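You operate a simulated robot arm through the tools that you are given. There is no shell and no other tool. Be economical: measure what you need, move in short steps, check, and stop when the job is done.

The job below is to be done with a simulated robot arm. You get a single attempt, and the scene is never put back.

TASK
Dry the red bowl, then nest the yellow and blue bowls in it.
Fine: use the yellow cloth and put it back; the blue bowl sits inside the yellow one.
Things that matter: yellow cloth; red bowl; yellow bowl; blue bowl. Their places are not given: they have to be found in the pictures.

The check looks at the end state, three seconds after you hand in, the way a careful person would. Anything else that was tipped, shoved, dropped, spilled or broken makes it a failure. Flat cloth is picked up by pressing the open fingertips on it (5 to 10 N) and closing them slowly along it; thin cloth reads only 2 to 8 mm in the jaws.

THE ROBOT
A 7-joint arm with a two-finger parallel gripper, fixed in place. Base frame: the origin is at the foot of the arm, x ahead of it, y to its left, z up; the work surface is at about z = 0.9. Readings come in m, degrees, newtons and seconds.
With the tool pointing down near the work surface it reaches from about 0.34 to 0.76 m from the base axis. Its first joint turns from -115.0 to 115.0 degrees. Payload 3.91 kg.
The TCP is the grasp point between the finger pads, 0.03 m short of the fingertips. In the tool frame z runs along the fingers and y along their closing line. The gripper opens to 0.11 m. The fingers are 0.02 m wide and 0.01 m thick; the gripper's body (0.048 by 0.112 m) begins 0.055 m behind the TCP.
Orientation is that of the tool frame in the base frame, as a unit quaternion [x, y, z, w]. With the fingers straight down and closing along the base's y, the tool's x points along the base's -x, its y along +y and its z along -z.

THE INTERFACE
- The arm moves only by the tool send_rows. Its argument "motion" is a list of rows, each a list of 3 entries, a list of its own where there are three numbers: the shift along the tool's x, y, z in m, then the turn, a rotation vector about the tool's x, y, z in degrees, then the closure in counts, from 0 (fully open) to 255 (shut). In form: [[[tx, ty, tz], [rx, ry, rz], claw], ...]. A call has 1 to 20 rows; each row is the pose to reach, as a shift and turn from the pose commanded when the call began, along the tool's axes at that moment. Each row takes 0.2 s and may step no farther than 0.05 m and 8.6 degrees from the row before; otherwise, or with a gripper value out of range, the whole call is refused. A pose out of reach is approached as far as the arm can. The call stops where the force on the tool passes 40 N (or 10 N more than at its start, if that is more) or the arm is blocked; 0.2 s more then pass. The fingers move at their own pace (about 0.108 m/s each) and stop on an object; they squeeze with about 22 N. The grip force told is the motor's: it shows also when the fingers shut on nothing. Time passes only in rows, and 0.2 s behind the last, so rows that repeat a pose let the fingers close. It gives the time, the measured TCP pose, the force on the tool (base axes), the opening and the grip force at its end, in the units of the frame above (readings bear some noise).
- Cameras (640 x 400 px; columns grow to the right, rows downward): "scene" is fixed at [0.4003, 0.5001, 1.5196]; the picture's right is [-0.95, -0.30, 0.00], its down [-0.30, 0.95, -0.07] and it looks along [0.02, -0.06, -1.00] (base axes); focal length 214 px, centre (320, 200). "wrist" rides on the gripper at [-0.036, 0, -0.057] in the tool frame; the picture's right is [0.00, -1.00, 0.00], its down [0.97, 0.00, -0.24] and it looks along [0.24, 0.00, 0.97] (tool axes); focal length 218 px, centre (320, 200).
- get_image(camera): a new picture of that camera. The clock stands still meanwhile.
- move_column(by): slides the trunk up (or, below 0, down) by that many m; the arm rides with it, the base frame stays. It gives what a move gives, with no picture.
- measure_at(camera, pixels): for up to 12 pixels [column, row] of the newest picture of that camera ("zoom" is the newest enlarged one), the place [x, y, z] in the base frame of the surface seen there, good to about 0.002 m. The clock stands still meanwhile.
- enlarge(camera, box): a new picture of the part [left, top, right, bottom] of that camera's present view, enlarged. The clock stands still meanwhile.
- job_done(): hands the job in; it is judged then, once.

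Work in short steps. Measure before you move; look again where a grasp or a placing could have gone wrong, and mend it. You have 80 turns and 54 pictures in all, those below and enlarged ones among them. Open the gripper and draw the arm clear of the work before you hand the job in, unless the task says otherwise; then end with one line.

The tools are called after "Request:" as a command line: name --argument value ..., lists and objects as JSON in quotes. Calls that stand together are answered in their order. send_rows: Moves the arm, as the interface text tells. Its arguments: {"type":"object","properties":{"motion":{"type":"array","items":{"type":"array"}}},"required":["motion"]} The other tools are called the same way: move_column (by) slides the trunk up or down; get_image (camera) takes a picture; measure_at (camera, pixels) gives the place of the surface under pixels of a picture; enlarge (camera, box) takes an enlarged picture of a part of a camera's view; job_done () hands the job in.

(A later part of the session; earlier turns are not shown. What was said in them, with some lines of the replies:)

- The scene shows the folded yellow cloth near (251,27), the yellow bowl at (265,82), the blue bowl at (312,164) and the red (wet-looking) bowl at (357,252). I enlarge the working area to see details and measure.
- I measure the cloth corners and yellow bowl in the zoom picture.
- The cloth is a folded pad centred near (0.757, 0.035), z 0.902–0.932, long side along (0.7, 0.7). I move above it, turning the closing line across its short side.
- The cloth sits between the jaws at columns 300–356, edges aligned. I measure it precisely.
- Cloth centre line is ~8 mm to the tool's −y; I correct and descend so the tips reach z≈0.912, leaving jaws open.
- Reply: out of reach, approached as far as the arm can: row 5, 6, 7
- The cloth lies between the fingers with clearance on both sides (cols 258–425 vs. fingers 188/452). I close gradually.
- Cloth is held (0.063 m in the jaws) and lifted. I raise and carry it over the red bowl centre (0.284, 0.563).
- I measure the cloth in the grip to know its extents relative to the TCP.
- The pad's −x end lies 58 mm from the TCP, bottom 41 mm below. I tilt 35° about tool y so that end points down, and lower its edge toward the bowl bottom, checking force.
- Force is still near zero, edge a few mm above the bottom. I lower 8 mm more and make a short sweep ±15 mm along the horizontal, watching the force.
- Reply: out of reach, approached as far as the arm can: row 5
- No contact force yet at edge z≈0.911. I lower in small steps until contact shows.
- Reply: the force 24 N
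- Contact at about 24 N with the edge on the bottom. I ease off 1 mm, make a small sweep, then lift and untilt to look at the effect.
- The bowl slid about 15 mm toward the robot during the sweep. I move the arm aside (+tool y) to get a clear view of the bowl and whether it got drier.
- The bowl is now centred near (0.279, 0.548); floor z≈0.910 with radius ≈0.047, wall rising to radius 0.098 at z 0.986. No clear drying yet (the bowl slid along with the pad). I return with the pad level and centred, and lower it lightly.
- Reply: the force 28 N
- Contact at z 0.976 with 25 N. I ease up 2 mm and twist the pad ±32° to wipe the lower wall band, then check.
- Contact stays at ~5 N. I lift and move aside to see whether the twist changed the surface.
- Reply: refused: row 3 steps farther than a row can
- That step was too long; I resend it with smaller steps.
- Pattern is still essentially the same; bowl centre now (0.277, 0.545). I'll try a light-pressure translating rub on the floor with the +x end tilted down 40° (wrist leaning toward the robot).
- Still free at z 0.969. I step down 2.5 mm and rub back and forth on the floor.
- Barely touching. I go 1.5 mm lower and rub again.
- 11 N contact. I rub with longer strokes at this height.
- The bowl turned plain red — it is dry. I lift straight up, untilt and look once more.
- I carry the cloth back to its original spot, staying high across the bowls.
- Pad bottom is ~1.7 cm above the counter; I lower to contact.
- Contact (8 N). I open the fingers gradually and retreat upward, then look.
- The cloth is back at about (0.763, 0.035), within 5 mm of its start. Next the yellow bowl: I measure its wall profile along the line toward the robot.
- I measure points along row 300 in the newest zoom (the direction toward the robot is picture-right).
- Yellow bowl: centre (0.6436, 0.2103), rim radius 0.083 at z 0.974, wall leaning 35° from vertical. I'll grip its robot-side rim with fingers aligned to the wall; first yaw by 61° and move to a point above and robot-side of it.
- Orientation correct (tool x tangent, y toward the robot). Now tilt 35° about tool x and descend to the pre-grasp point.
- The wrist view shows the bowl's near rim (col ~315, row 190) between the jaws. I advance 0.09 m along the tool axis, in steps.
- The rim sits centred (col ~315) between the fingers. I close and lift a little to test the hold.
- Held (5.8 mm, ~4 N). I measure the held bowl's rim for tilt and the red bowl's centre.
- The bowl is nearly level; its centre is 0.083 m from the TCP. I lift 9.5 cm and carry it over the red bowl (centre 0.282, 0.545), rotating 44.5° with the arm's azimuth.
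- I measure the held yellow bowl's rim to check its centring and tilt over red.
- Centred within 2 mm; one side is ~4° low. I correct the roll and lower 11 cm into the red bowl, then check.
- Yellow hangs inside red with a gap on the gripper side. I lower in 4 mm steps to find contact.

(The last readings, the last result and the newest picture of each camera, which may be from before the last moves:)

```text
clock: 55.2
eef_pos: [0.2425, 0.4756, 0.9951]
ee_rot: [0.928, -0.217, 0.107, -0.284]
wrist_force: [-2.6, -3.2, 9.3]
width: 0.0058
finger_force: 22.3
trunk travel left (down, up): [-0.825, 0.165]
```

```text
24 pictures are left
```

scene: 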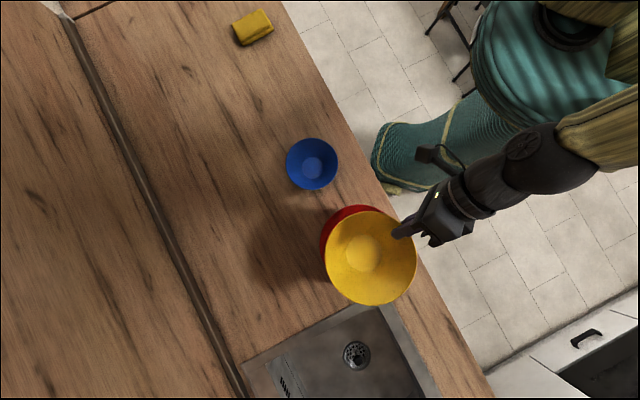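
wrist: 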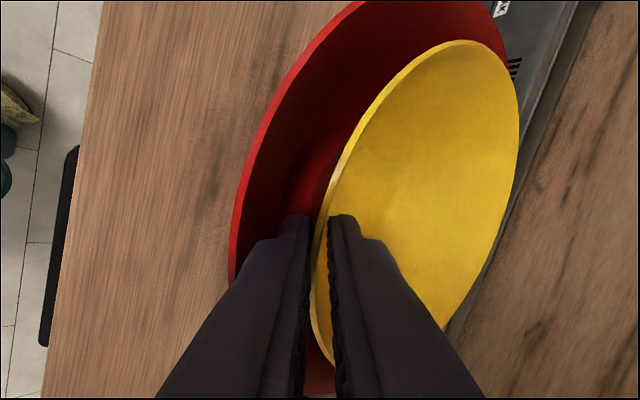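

Contact (net ~13 N) with the yellow bowl essentially seated. I open only slightly (~18 mm) and retreat along the finger axis.

Request:
send_rows --motion '[[[0, 0, 0], [0, 0, 0], 240], [[0, 0, 0], [0, 0, 0], 225], [[0, 0, 0], [0, 0, 0], 212], [[0, 0, 0], [0, 0, 0], 212], [[0, 0, -0.015], [0, 0, 0], 212], [[0, 0, -0.04], [0, 0, 0], 212], [[0, 0, -0.08], [0, 0, 0], 180], [[0, 0, -0.12], [0, 0, 0], 150]]'

Request:
get_image --camera "scene"

```text
clock: 57.0
eef_pos: [0.2049, 0.4198, 1.0952]
ee_rot: [0.928, -0.216, 0.107, -0.283]
wrist_force: [0.5, -0.6, 0.3]
width: 0.0454
finger_force: 0.1
trunk travel left (down, up): [-0.825, 0.165]
```

```text
23 pictures are left
```

scene: 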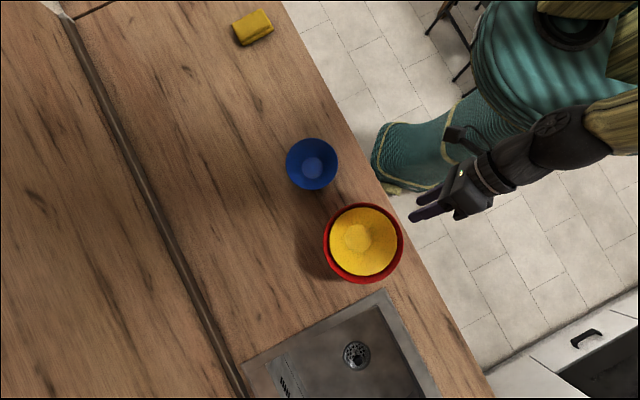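

Yellow is nested in red. I zoom on the blue bowl and measure it, and the nested pair.

Request:
measure_at --camera "scene" --pixels '[[332, 242], [394, 242], [363, 209], [363, 273], [358, 238], [326, 244], [402, 244], [363, 204], [363, 282]]'

Request:
enlarge --camera "scene" --box '[276, 132, 348, 197]'

```text
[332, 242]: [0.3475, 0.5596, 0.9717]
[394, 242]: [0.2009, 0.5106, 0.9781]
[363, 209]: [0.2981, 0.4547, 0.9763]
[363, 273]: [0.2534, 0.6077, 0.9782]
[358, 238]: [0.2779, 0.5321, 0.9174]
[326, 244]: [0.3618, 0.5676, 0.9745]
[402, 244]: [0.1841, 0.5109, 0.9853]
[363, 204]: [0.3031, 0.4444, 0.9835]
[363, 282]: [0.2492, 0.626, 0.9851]
```

```text
6.15 times, centred on (312, 164) of scene
```

zoom: 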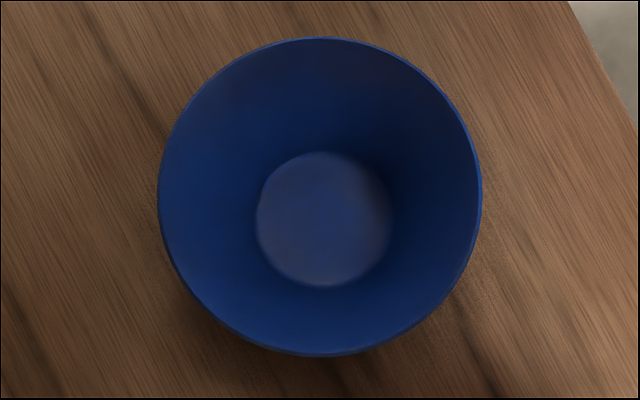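

Both level; yellow centre ≈(0.275, 0.533), rim z≈0.977, floor 0.917. Now blue rim and wall points.

Request:
measure_at --camera "zoom" --pixels '[[161, 197], [479, 197], [320, 39], [320, 353], [466, 135], [455, 140], [440, 148], [425, 156], [410, 164], [395, 172], [380, 180], [320, 218]]'

```text
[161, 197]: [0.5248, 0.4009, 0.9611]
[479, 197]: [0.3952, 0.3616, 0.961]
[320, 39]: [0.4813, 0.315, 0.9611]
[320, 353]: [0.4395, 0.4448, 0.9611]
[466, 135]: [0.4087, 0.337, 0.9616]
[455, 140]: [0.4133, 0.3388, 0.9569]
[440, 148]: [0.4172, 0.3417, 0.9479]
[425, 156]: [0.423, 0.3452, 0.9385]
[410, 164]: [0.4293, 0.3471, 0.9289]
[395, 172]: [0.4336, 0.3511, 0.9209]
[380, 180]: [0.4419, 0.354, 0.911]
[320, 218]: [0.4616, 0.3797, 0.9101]
```

Blue bowl: centre (0.460, 0.381), rim radius 0.067 at z 0.961, wall also 35°. I move to the pre-grasp point on its robot side, undoing the earlier roll and yawing −23°.

Request:
send_rows --motion '[[[0.032, 0.0106, 0.0067], [-0.15, 1.585, 3.57], 130], [[0.064, 0.0213, 0.0134], [-0.3, 3.17, 7.14], 110], [[0.096, 0.0319, 0.0201], [-0.45, 4.755, 10.71], 110], [[0.1281, 0.0425, 0.0268], [-0.6, 6.34, 14.28], 110], [[0.1601, 0.0532, 0.0335], [-0.75, 7.925, 17.85], 110], [[0.1921, 0.0638, 0.0402], [-0.9, 9.51, 21.42], 110], [[0.1921, 0.0638, 0.0402], [-0.9, 9.51, 21.42], 110]]'

Request:
get_image --camera "wrist"

```text
clock: 58.6
eef_pos: [0.3662, 0.2994, 1.0396]
ee_rot: [0.862, -0.408, 0.128, -0.271]
wrist_force: [-0.7, 0.1, 0.1]
width: 0.0625
finger_force: 0.0
trunk travel left (down, up): [-0.825, 0.165]
```

```text
21 pictures are left
```

wrist: 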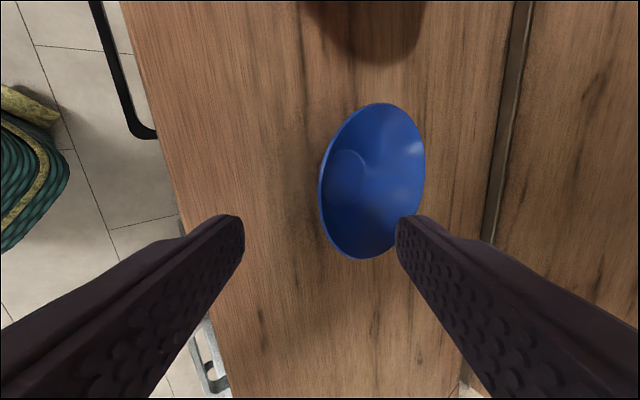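

Aligned with the blue near rim (col ~320). I advance to the grasp point with small corrections and look.

Request:
send_rows --motion '[[[-0.0015, -0.001, 0.03], [0, 0, 0], 110], [[-0.0029, -0.0021, 0.055], [0, 0, 0], 110], [[-0.0029, -0.0021, 0.075], [0, 0, 0], 110], [[-0.0029, -0.0021, 0.0903], [0, 0, 0], 110], [[-0.0029, -0.0021, 0.0903], [0, 0, 0], 110]]'

Request:
get_image --camera "wrist"

```text
clock: 59.8
eef_pos: [0.4061, 0.3388, 0.9661]
ee_rot: [0.862, -0.407, 0.128, -0.273]
wrist_force: [-0.2, 0.4, -0.3]
width: 0.0624
finger_force: 0.2
trunk travel left (down, up): [-0.825, 0.165]
```

```text
20 pictures are left
```

wrist: 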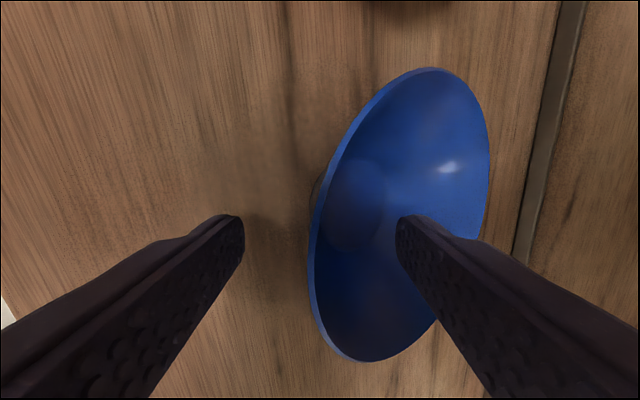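

The rim is ~3 mm toward the outer finger (col 312 vs 320). I shift +3 mm in tool y, close and lift.

Request:
send_rows --motion '[[[0, 0.003, 0], [0, 0, 0], 150], [[0, 0.003, 0], [0, 0, 0], 190], [[0, 0.003, 0], [0, 0, 0], 225], [[0, 0.003, 0], [0, 0, 0], 255], [[0, 0.003, 0], [0, 0, 0], 255], [[0, 0.003, 0], [0, 0, 0], 255], [[0, -0.0027, -0.0082], [0, 0, 0], 255], [[0, -0.0142, -0.0246], [0, 0, 0], 255], [[0, -0.0257, -0.041], [0, 0, 0], 255], [[0, -0.04, -0.0614], [0, 0, 0], 255], [[0, -0.0597, -0.0895], [0, 0, 0], 255], [[0, -0.0797, -0.118], [0, 0, 0], 255], [[0, -0.0797, -0.118], [0, 0, 0], 255]]'

Request:
get_image --camera "scene"

```text
clock: 62.6
eef_pos: [0.4038, 0.3373, 1.1086]
ee_rot: [0.862, -0.408, 0.128, -0.271]
wrist_force: [0.2, -0.2, -2.9]
width: 0.006
finger_force: 21.9
trunk travel left (down, up): [-0.825, 0.165]
```

```text
19 pictures are left
```

scene: 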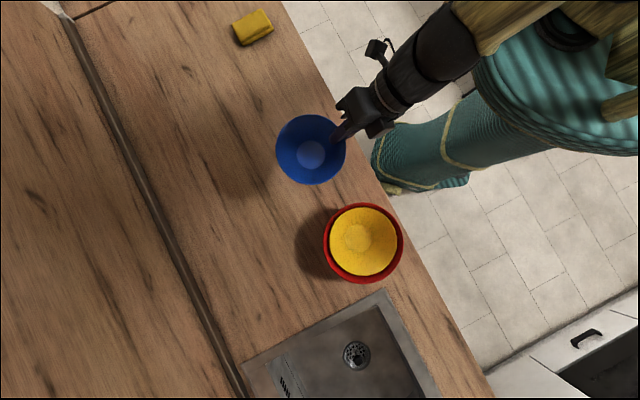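

Blue is held and raised. I measure its rim, and the nested yellow rim again.

Request:
measure_at --camera "scene" --pixels '[[278, 150], [344, 150], [311, 117], [311, 183], [288, 126], [334, 174], [310, 153], [332, 242], [395, 242], [363, 209], [363, 274]]'

```text
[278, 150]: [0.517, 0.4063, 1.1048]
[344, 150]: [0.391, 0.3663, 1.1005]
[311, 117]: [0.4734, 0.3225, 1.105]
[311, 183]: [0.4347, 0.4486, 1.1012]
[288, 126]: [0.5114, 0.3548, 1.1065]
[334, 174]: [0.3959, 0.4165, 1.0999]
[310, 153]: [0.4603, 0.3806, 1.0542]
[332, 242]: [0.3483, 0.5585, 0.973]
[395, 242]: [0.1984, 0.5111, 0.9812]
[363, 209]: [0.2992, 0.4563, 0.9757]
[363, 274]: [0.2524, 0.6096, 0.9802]
```

Blue centre is 0.070 m from the TCP; yellow target centre (0.2746, 0.5339). I carry it over with a 23° yaw and a small roll correction.

Request:
send_rows --motion '[[[-0.0338, 0.0047, -0.0033], [-0.09, -2.58, -2.87], 255], [[-0.0676, 0.0094, -0.0065], [-0.19, -5.17, -5.73], 255], [[-0.1014, 0.0141, -0.0098], [-0.28, -7.75, -8.6], 255], [[-0.1352, 0.0188, -0.013], [-0.37, -10.33, -11.47], 255], [[-0.169, 0.0235, -0.0163], [-0.47, -12.92, -14.33], 255], [[-0.2028, 0.0282, -0.0195], [-0.56, -15.5, -17.2], 255], [[-0.2028, 0.0282, -0.0195], [-0.56, -15.5, -17.2], 255]]'

Request:
get_image --camera "scene"

```text
clock: 64.2
eef_pos: [0.2471, 0.47, 1.1073]
ee_rot: [0.924, -0.234, 0.047, -0.298]
wrist_force: [0.0, 0.3, -2.9]
width: 0.0057
finger_force: 22.1
trunk travel left (down, up): [-0.825, 0.165]
```

```text
18 pictures are left
```

scene: 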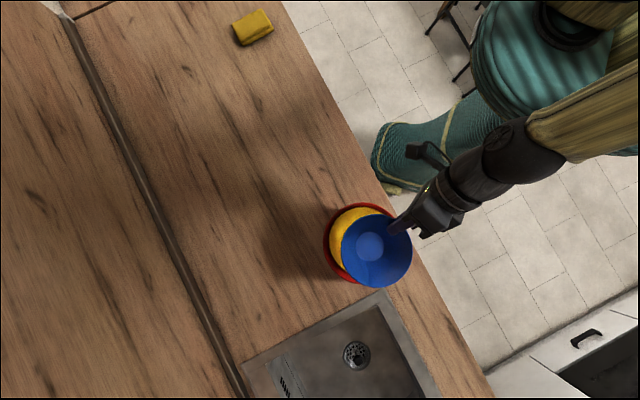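

Request:
measure_at --camera "scene" --pixels '[[343, 250], [409, 250], [377, 285], [354, 276], [399, 277], [352, 226], [407, 262], [346, 264]]'

```text
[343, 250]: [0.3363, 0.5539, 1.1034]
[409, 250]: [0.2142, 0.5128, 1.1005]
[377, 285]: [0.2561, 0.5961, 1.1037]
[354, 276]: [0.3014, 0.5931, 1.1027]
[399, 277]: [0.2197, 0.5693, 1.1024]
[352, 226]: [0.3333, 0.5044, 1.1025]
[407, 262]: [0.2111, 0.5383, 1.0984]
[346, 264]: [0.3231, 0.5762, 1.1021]
```

Blue is level and centred; I shift it 3 mm away from the gripper side and lower 10.8 cm.

Request:
send_rows --motion '[[[0.0016, 0.0147, 0.0262], [0, 0, 0], 255], [[0.0032, 0.0319, 0.0507], [0, 0, 0], 255], [[0.0044, 0.0447, 0.069], [0, 0, 0], 255], [[0.0051, 0.0526, 0.0805], [0, 0, 0], 255], [[0.0055, 0.0571, 0.0868], [0, 0, 0], 255], [[0.0057, 0.0594, 0.09], [0, 0, 0], 255], [[0.0057, 0.0594, 0.09], [0, 0, 0], 255]]'

Request:
enlarge --camera "scene" --box '[290, 200, 430, 300]'

Request:
get_image --camera "wrist"

```text
clock: 65.8
eef_pos: [0.2511, 0.4736, 0.9993]
ee_rot: [0.924, -0.234, 0.048, -0.298]
wrist_force: [-0.3, 0.2, -2.2]
width: 0.0059
finger_force: 21.9
trunk travel left (down, up): [-0.825, 0.165]
```

```text
4.00 times, centred on (360, 250) of scene
```

zoom: 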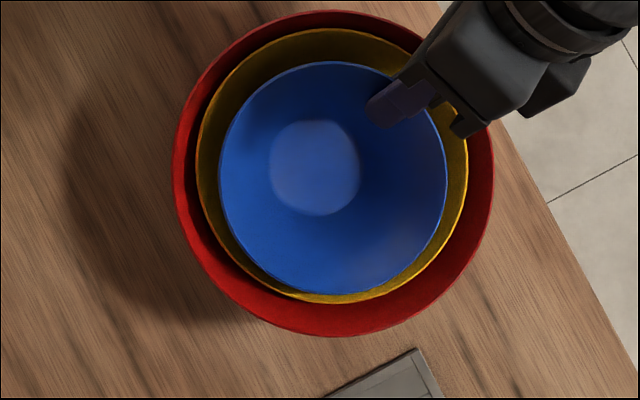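

```text
16 pictures are left
```

wrist: 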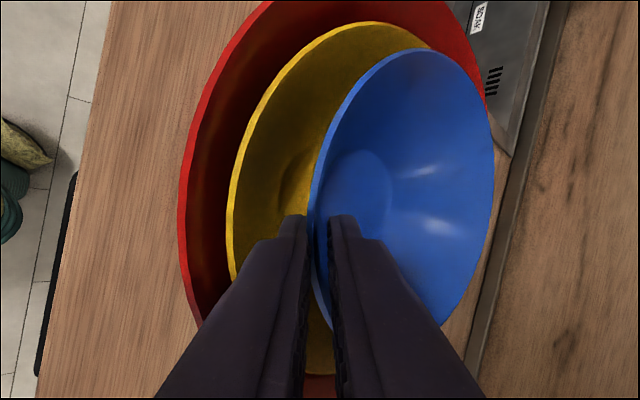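

Blue hangs centrally inside yellow. I lower in small steps to contact.

Request:
send_rows --motion '[[[0.0002, 0.0023, 0.0033], [0, 0, 0], 255], [[0.0004, 0.0046, 0.0065], [0, 0, 0], 255], [[0.0005, 0.0057, 0.0082], [0, 0, 0], 255], [[0.0005, 0.0057, 0.0082], [0, 0, 0], 255]]'

```text
clock: 66.8
eef_pos: [0.2497, 0.4734, 0.9903]
ee_rot: [0.924, -0.235, 0.048, -0.299]
wrist_force: [0.0, -2.7, 7.5]
width: 0.0058
finger_force: 22.3
trunk travel left (down, up): [-0.825, 0.165]
```

Contact (~10 N). I open slightly and withdraw along the finger axis.

Request:
send_rows --motion '[[[0, 0, 0], [0, 0, 0], 240], [[0, 0, 0], [0, 0, 0], 227], [[0, 0, 0], [0, 0, 0], 217], [[0, 0, 0], [0, 0, 0], 217], [[0, 0, -0.015], [0, 0, 0], 217], [[0, 0, -0.04], [0, 0, 0], 217], [[0, 0, -0.08], [0, 0, 0], 180], [[0, 0, -0.12], [0, 0, 0], 110]]'

Request:
get_image --camera "scene"

Request:
enlarge --camera "scene" --box '[290, 200, 430, 300]'

Request:
measure_at --camera "zoom" --pixels '[[225, 165], [430, 165], [330, 65], [330, 270], [320, 155], [210, 165], [465, 165], [180, 165], [490, 165], [330, 12], [330, 332]]'

```text
clock: 68.6
eef_pos: [0.223, 0.4097, 1.0887]
ee_rot: [0.924, -0.235, 0.047, -0.299]
wrist_force: [-0.3, -0.2, -0.2]
width: 0.0626
finger_force: 0.1
trunk travel left (down, up): [-0.825, 0.165]
```

```text
15 pictures are left
```

scene: 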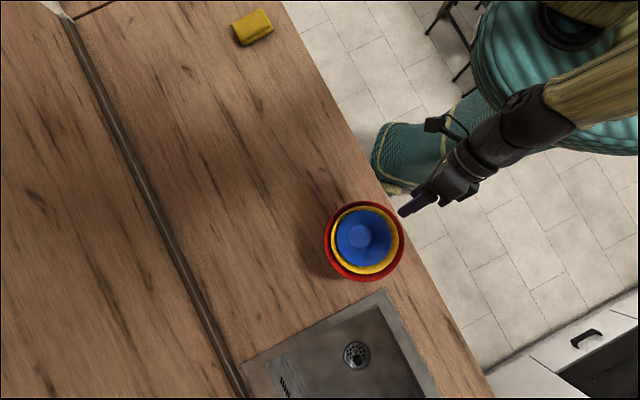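

```text
4.00 times, centred on (360, 250) of scene
```

zoom: 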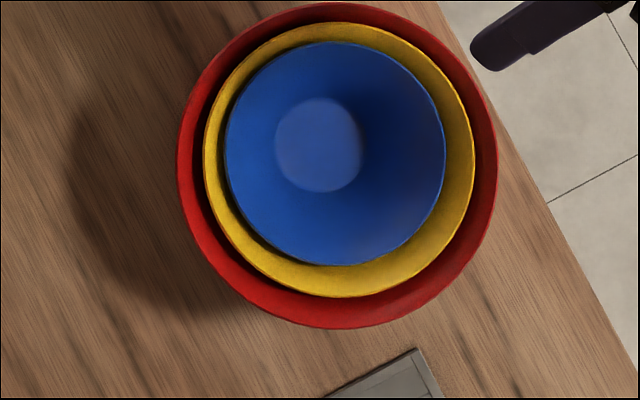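

```text
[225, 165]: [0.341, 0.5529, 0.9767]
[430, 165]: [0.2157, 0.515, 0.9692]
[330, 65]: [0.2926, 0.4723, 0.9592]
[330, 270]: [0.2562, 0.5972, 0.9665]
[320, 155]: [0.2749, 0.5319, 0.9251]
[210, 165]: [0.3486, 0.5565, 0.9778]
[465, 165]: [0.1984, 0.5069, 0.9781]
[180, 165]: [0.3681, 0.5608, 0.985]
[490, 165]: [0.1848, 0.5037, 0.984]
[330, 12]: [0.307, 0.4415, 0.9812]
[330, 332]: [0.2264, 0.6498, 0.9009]
```

All three are nested and level, the cloth is back. I open the gripper and draw the arm up and away.

Request:
send_rows --motion '[[[0, 0, -0.04], [0, 0, 0], 0], [[0, -0.02, -0.08], [0, 0, 0], 0], [[0, -0.04, -0.11], [0, 0, 0], 0]]'

Request:
get_image --camera "scene"

```text
clock: 69.4
eef_pos: [0.2146, 0.3786, 1.2008]
ee_rot: [0.924, -0.235, 0.048, -0.298]
wrist_force: [-0.1, -0.7, 0.3]
width: 0.1102
finger_force: 0.0
trunk travel left (down, up): [-0.825, 0.165]
```

```text
13 pictures are left
```

scene: 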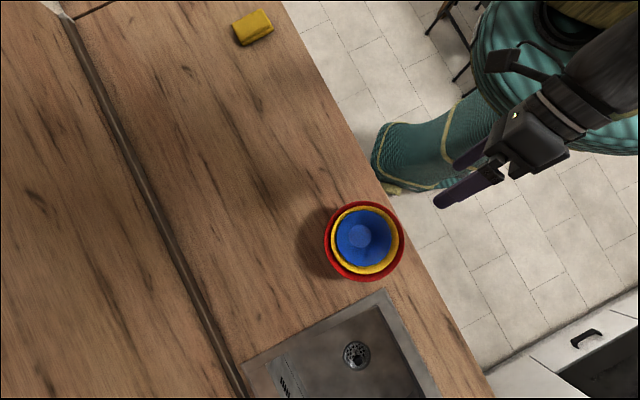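

The arm is clear, and the end state looks right; I hand the job in.

Request:
job_done

```text
The job is handed in.
```

The red bowl is dry, with the yellow bowl nested in it and the blue one inside the yellow; the cloth is back within about 5 mm of where it started. The red bowl slid about 3 cm toward the counter edge during the work and now stands level there.
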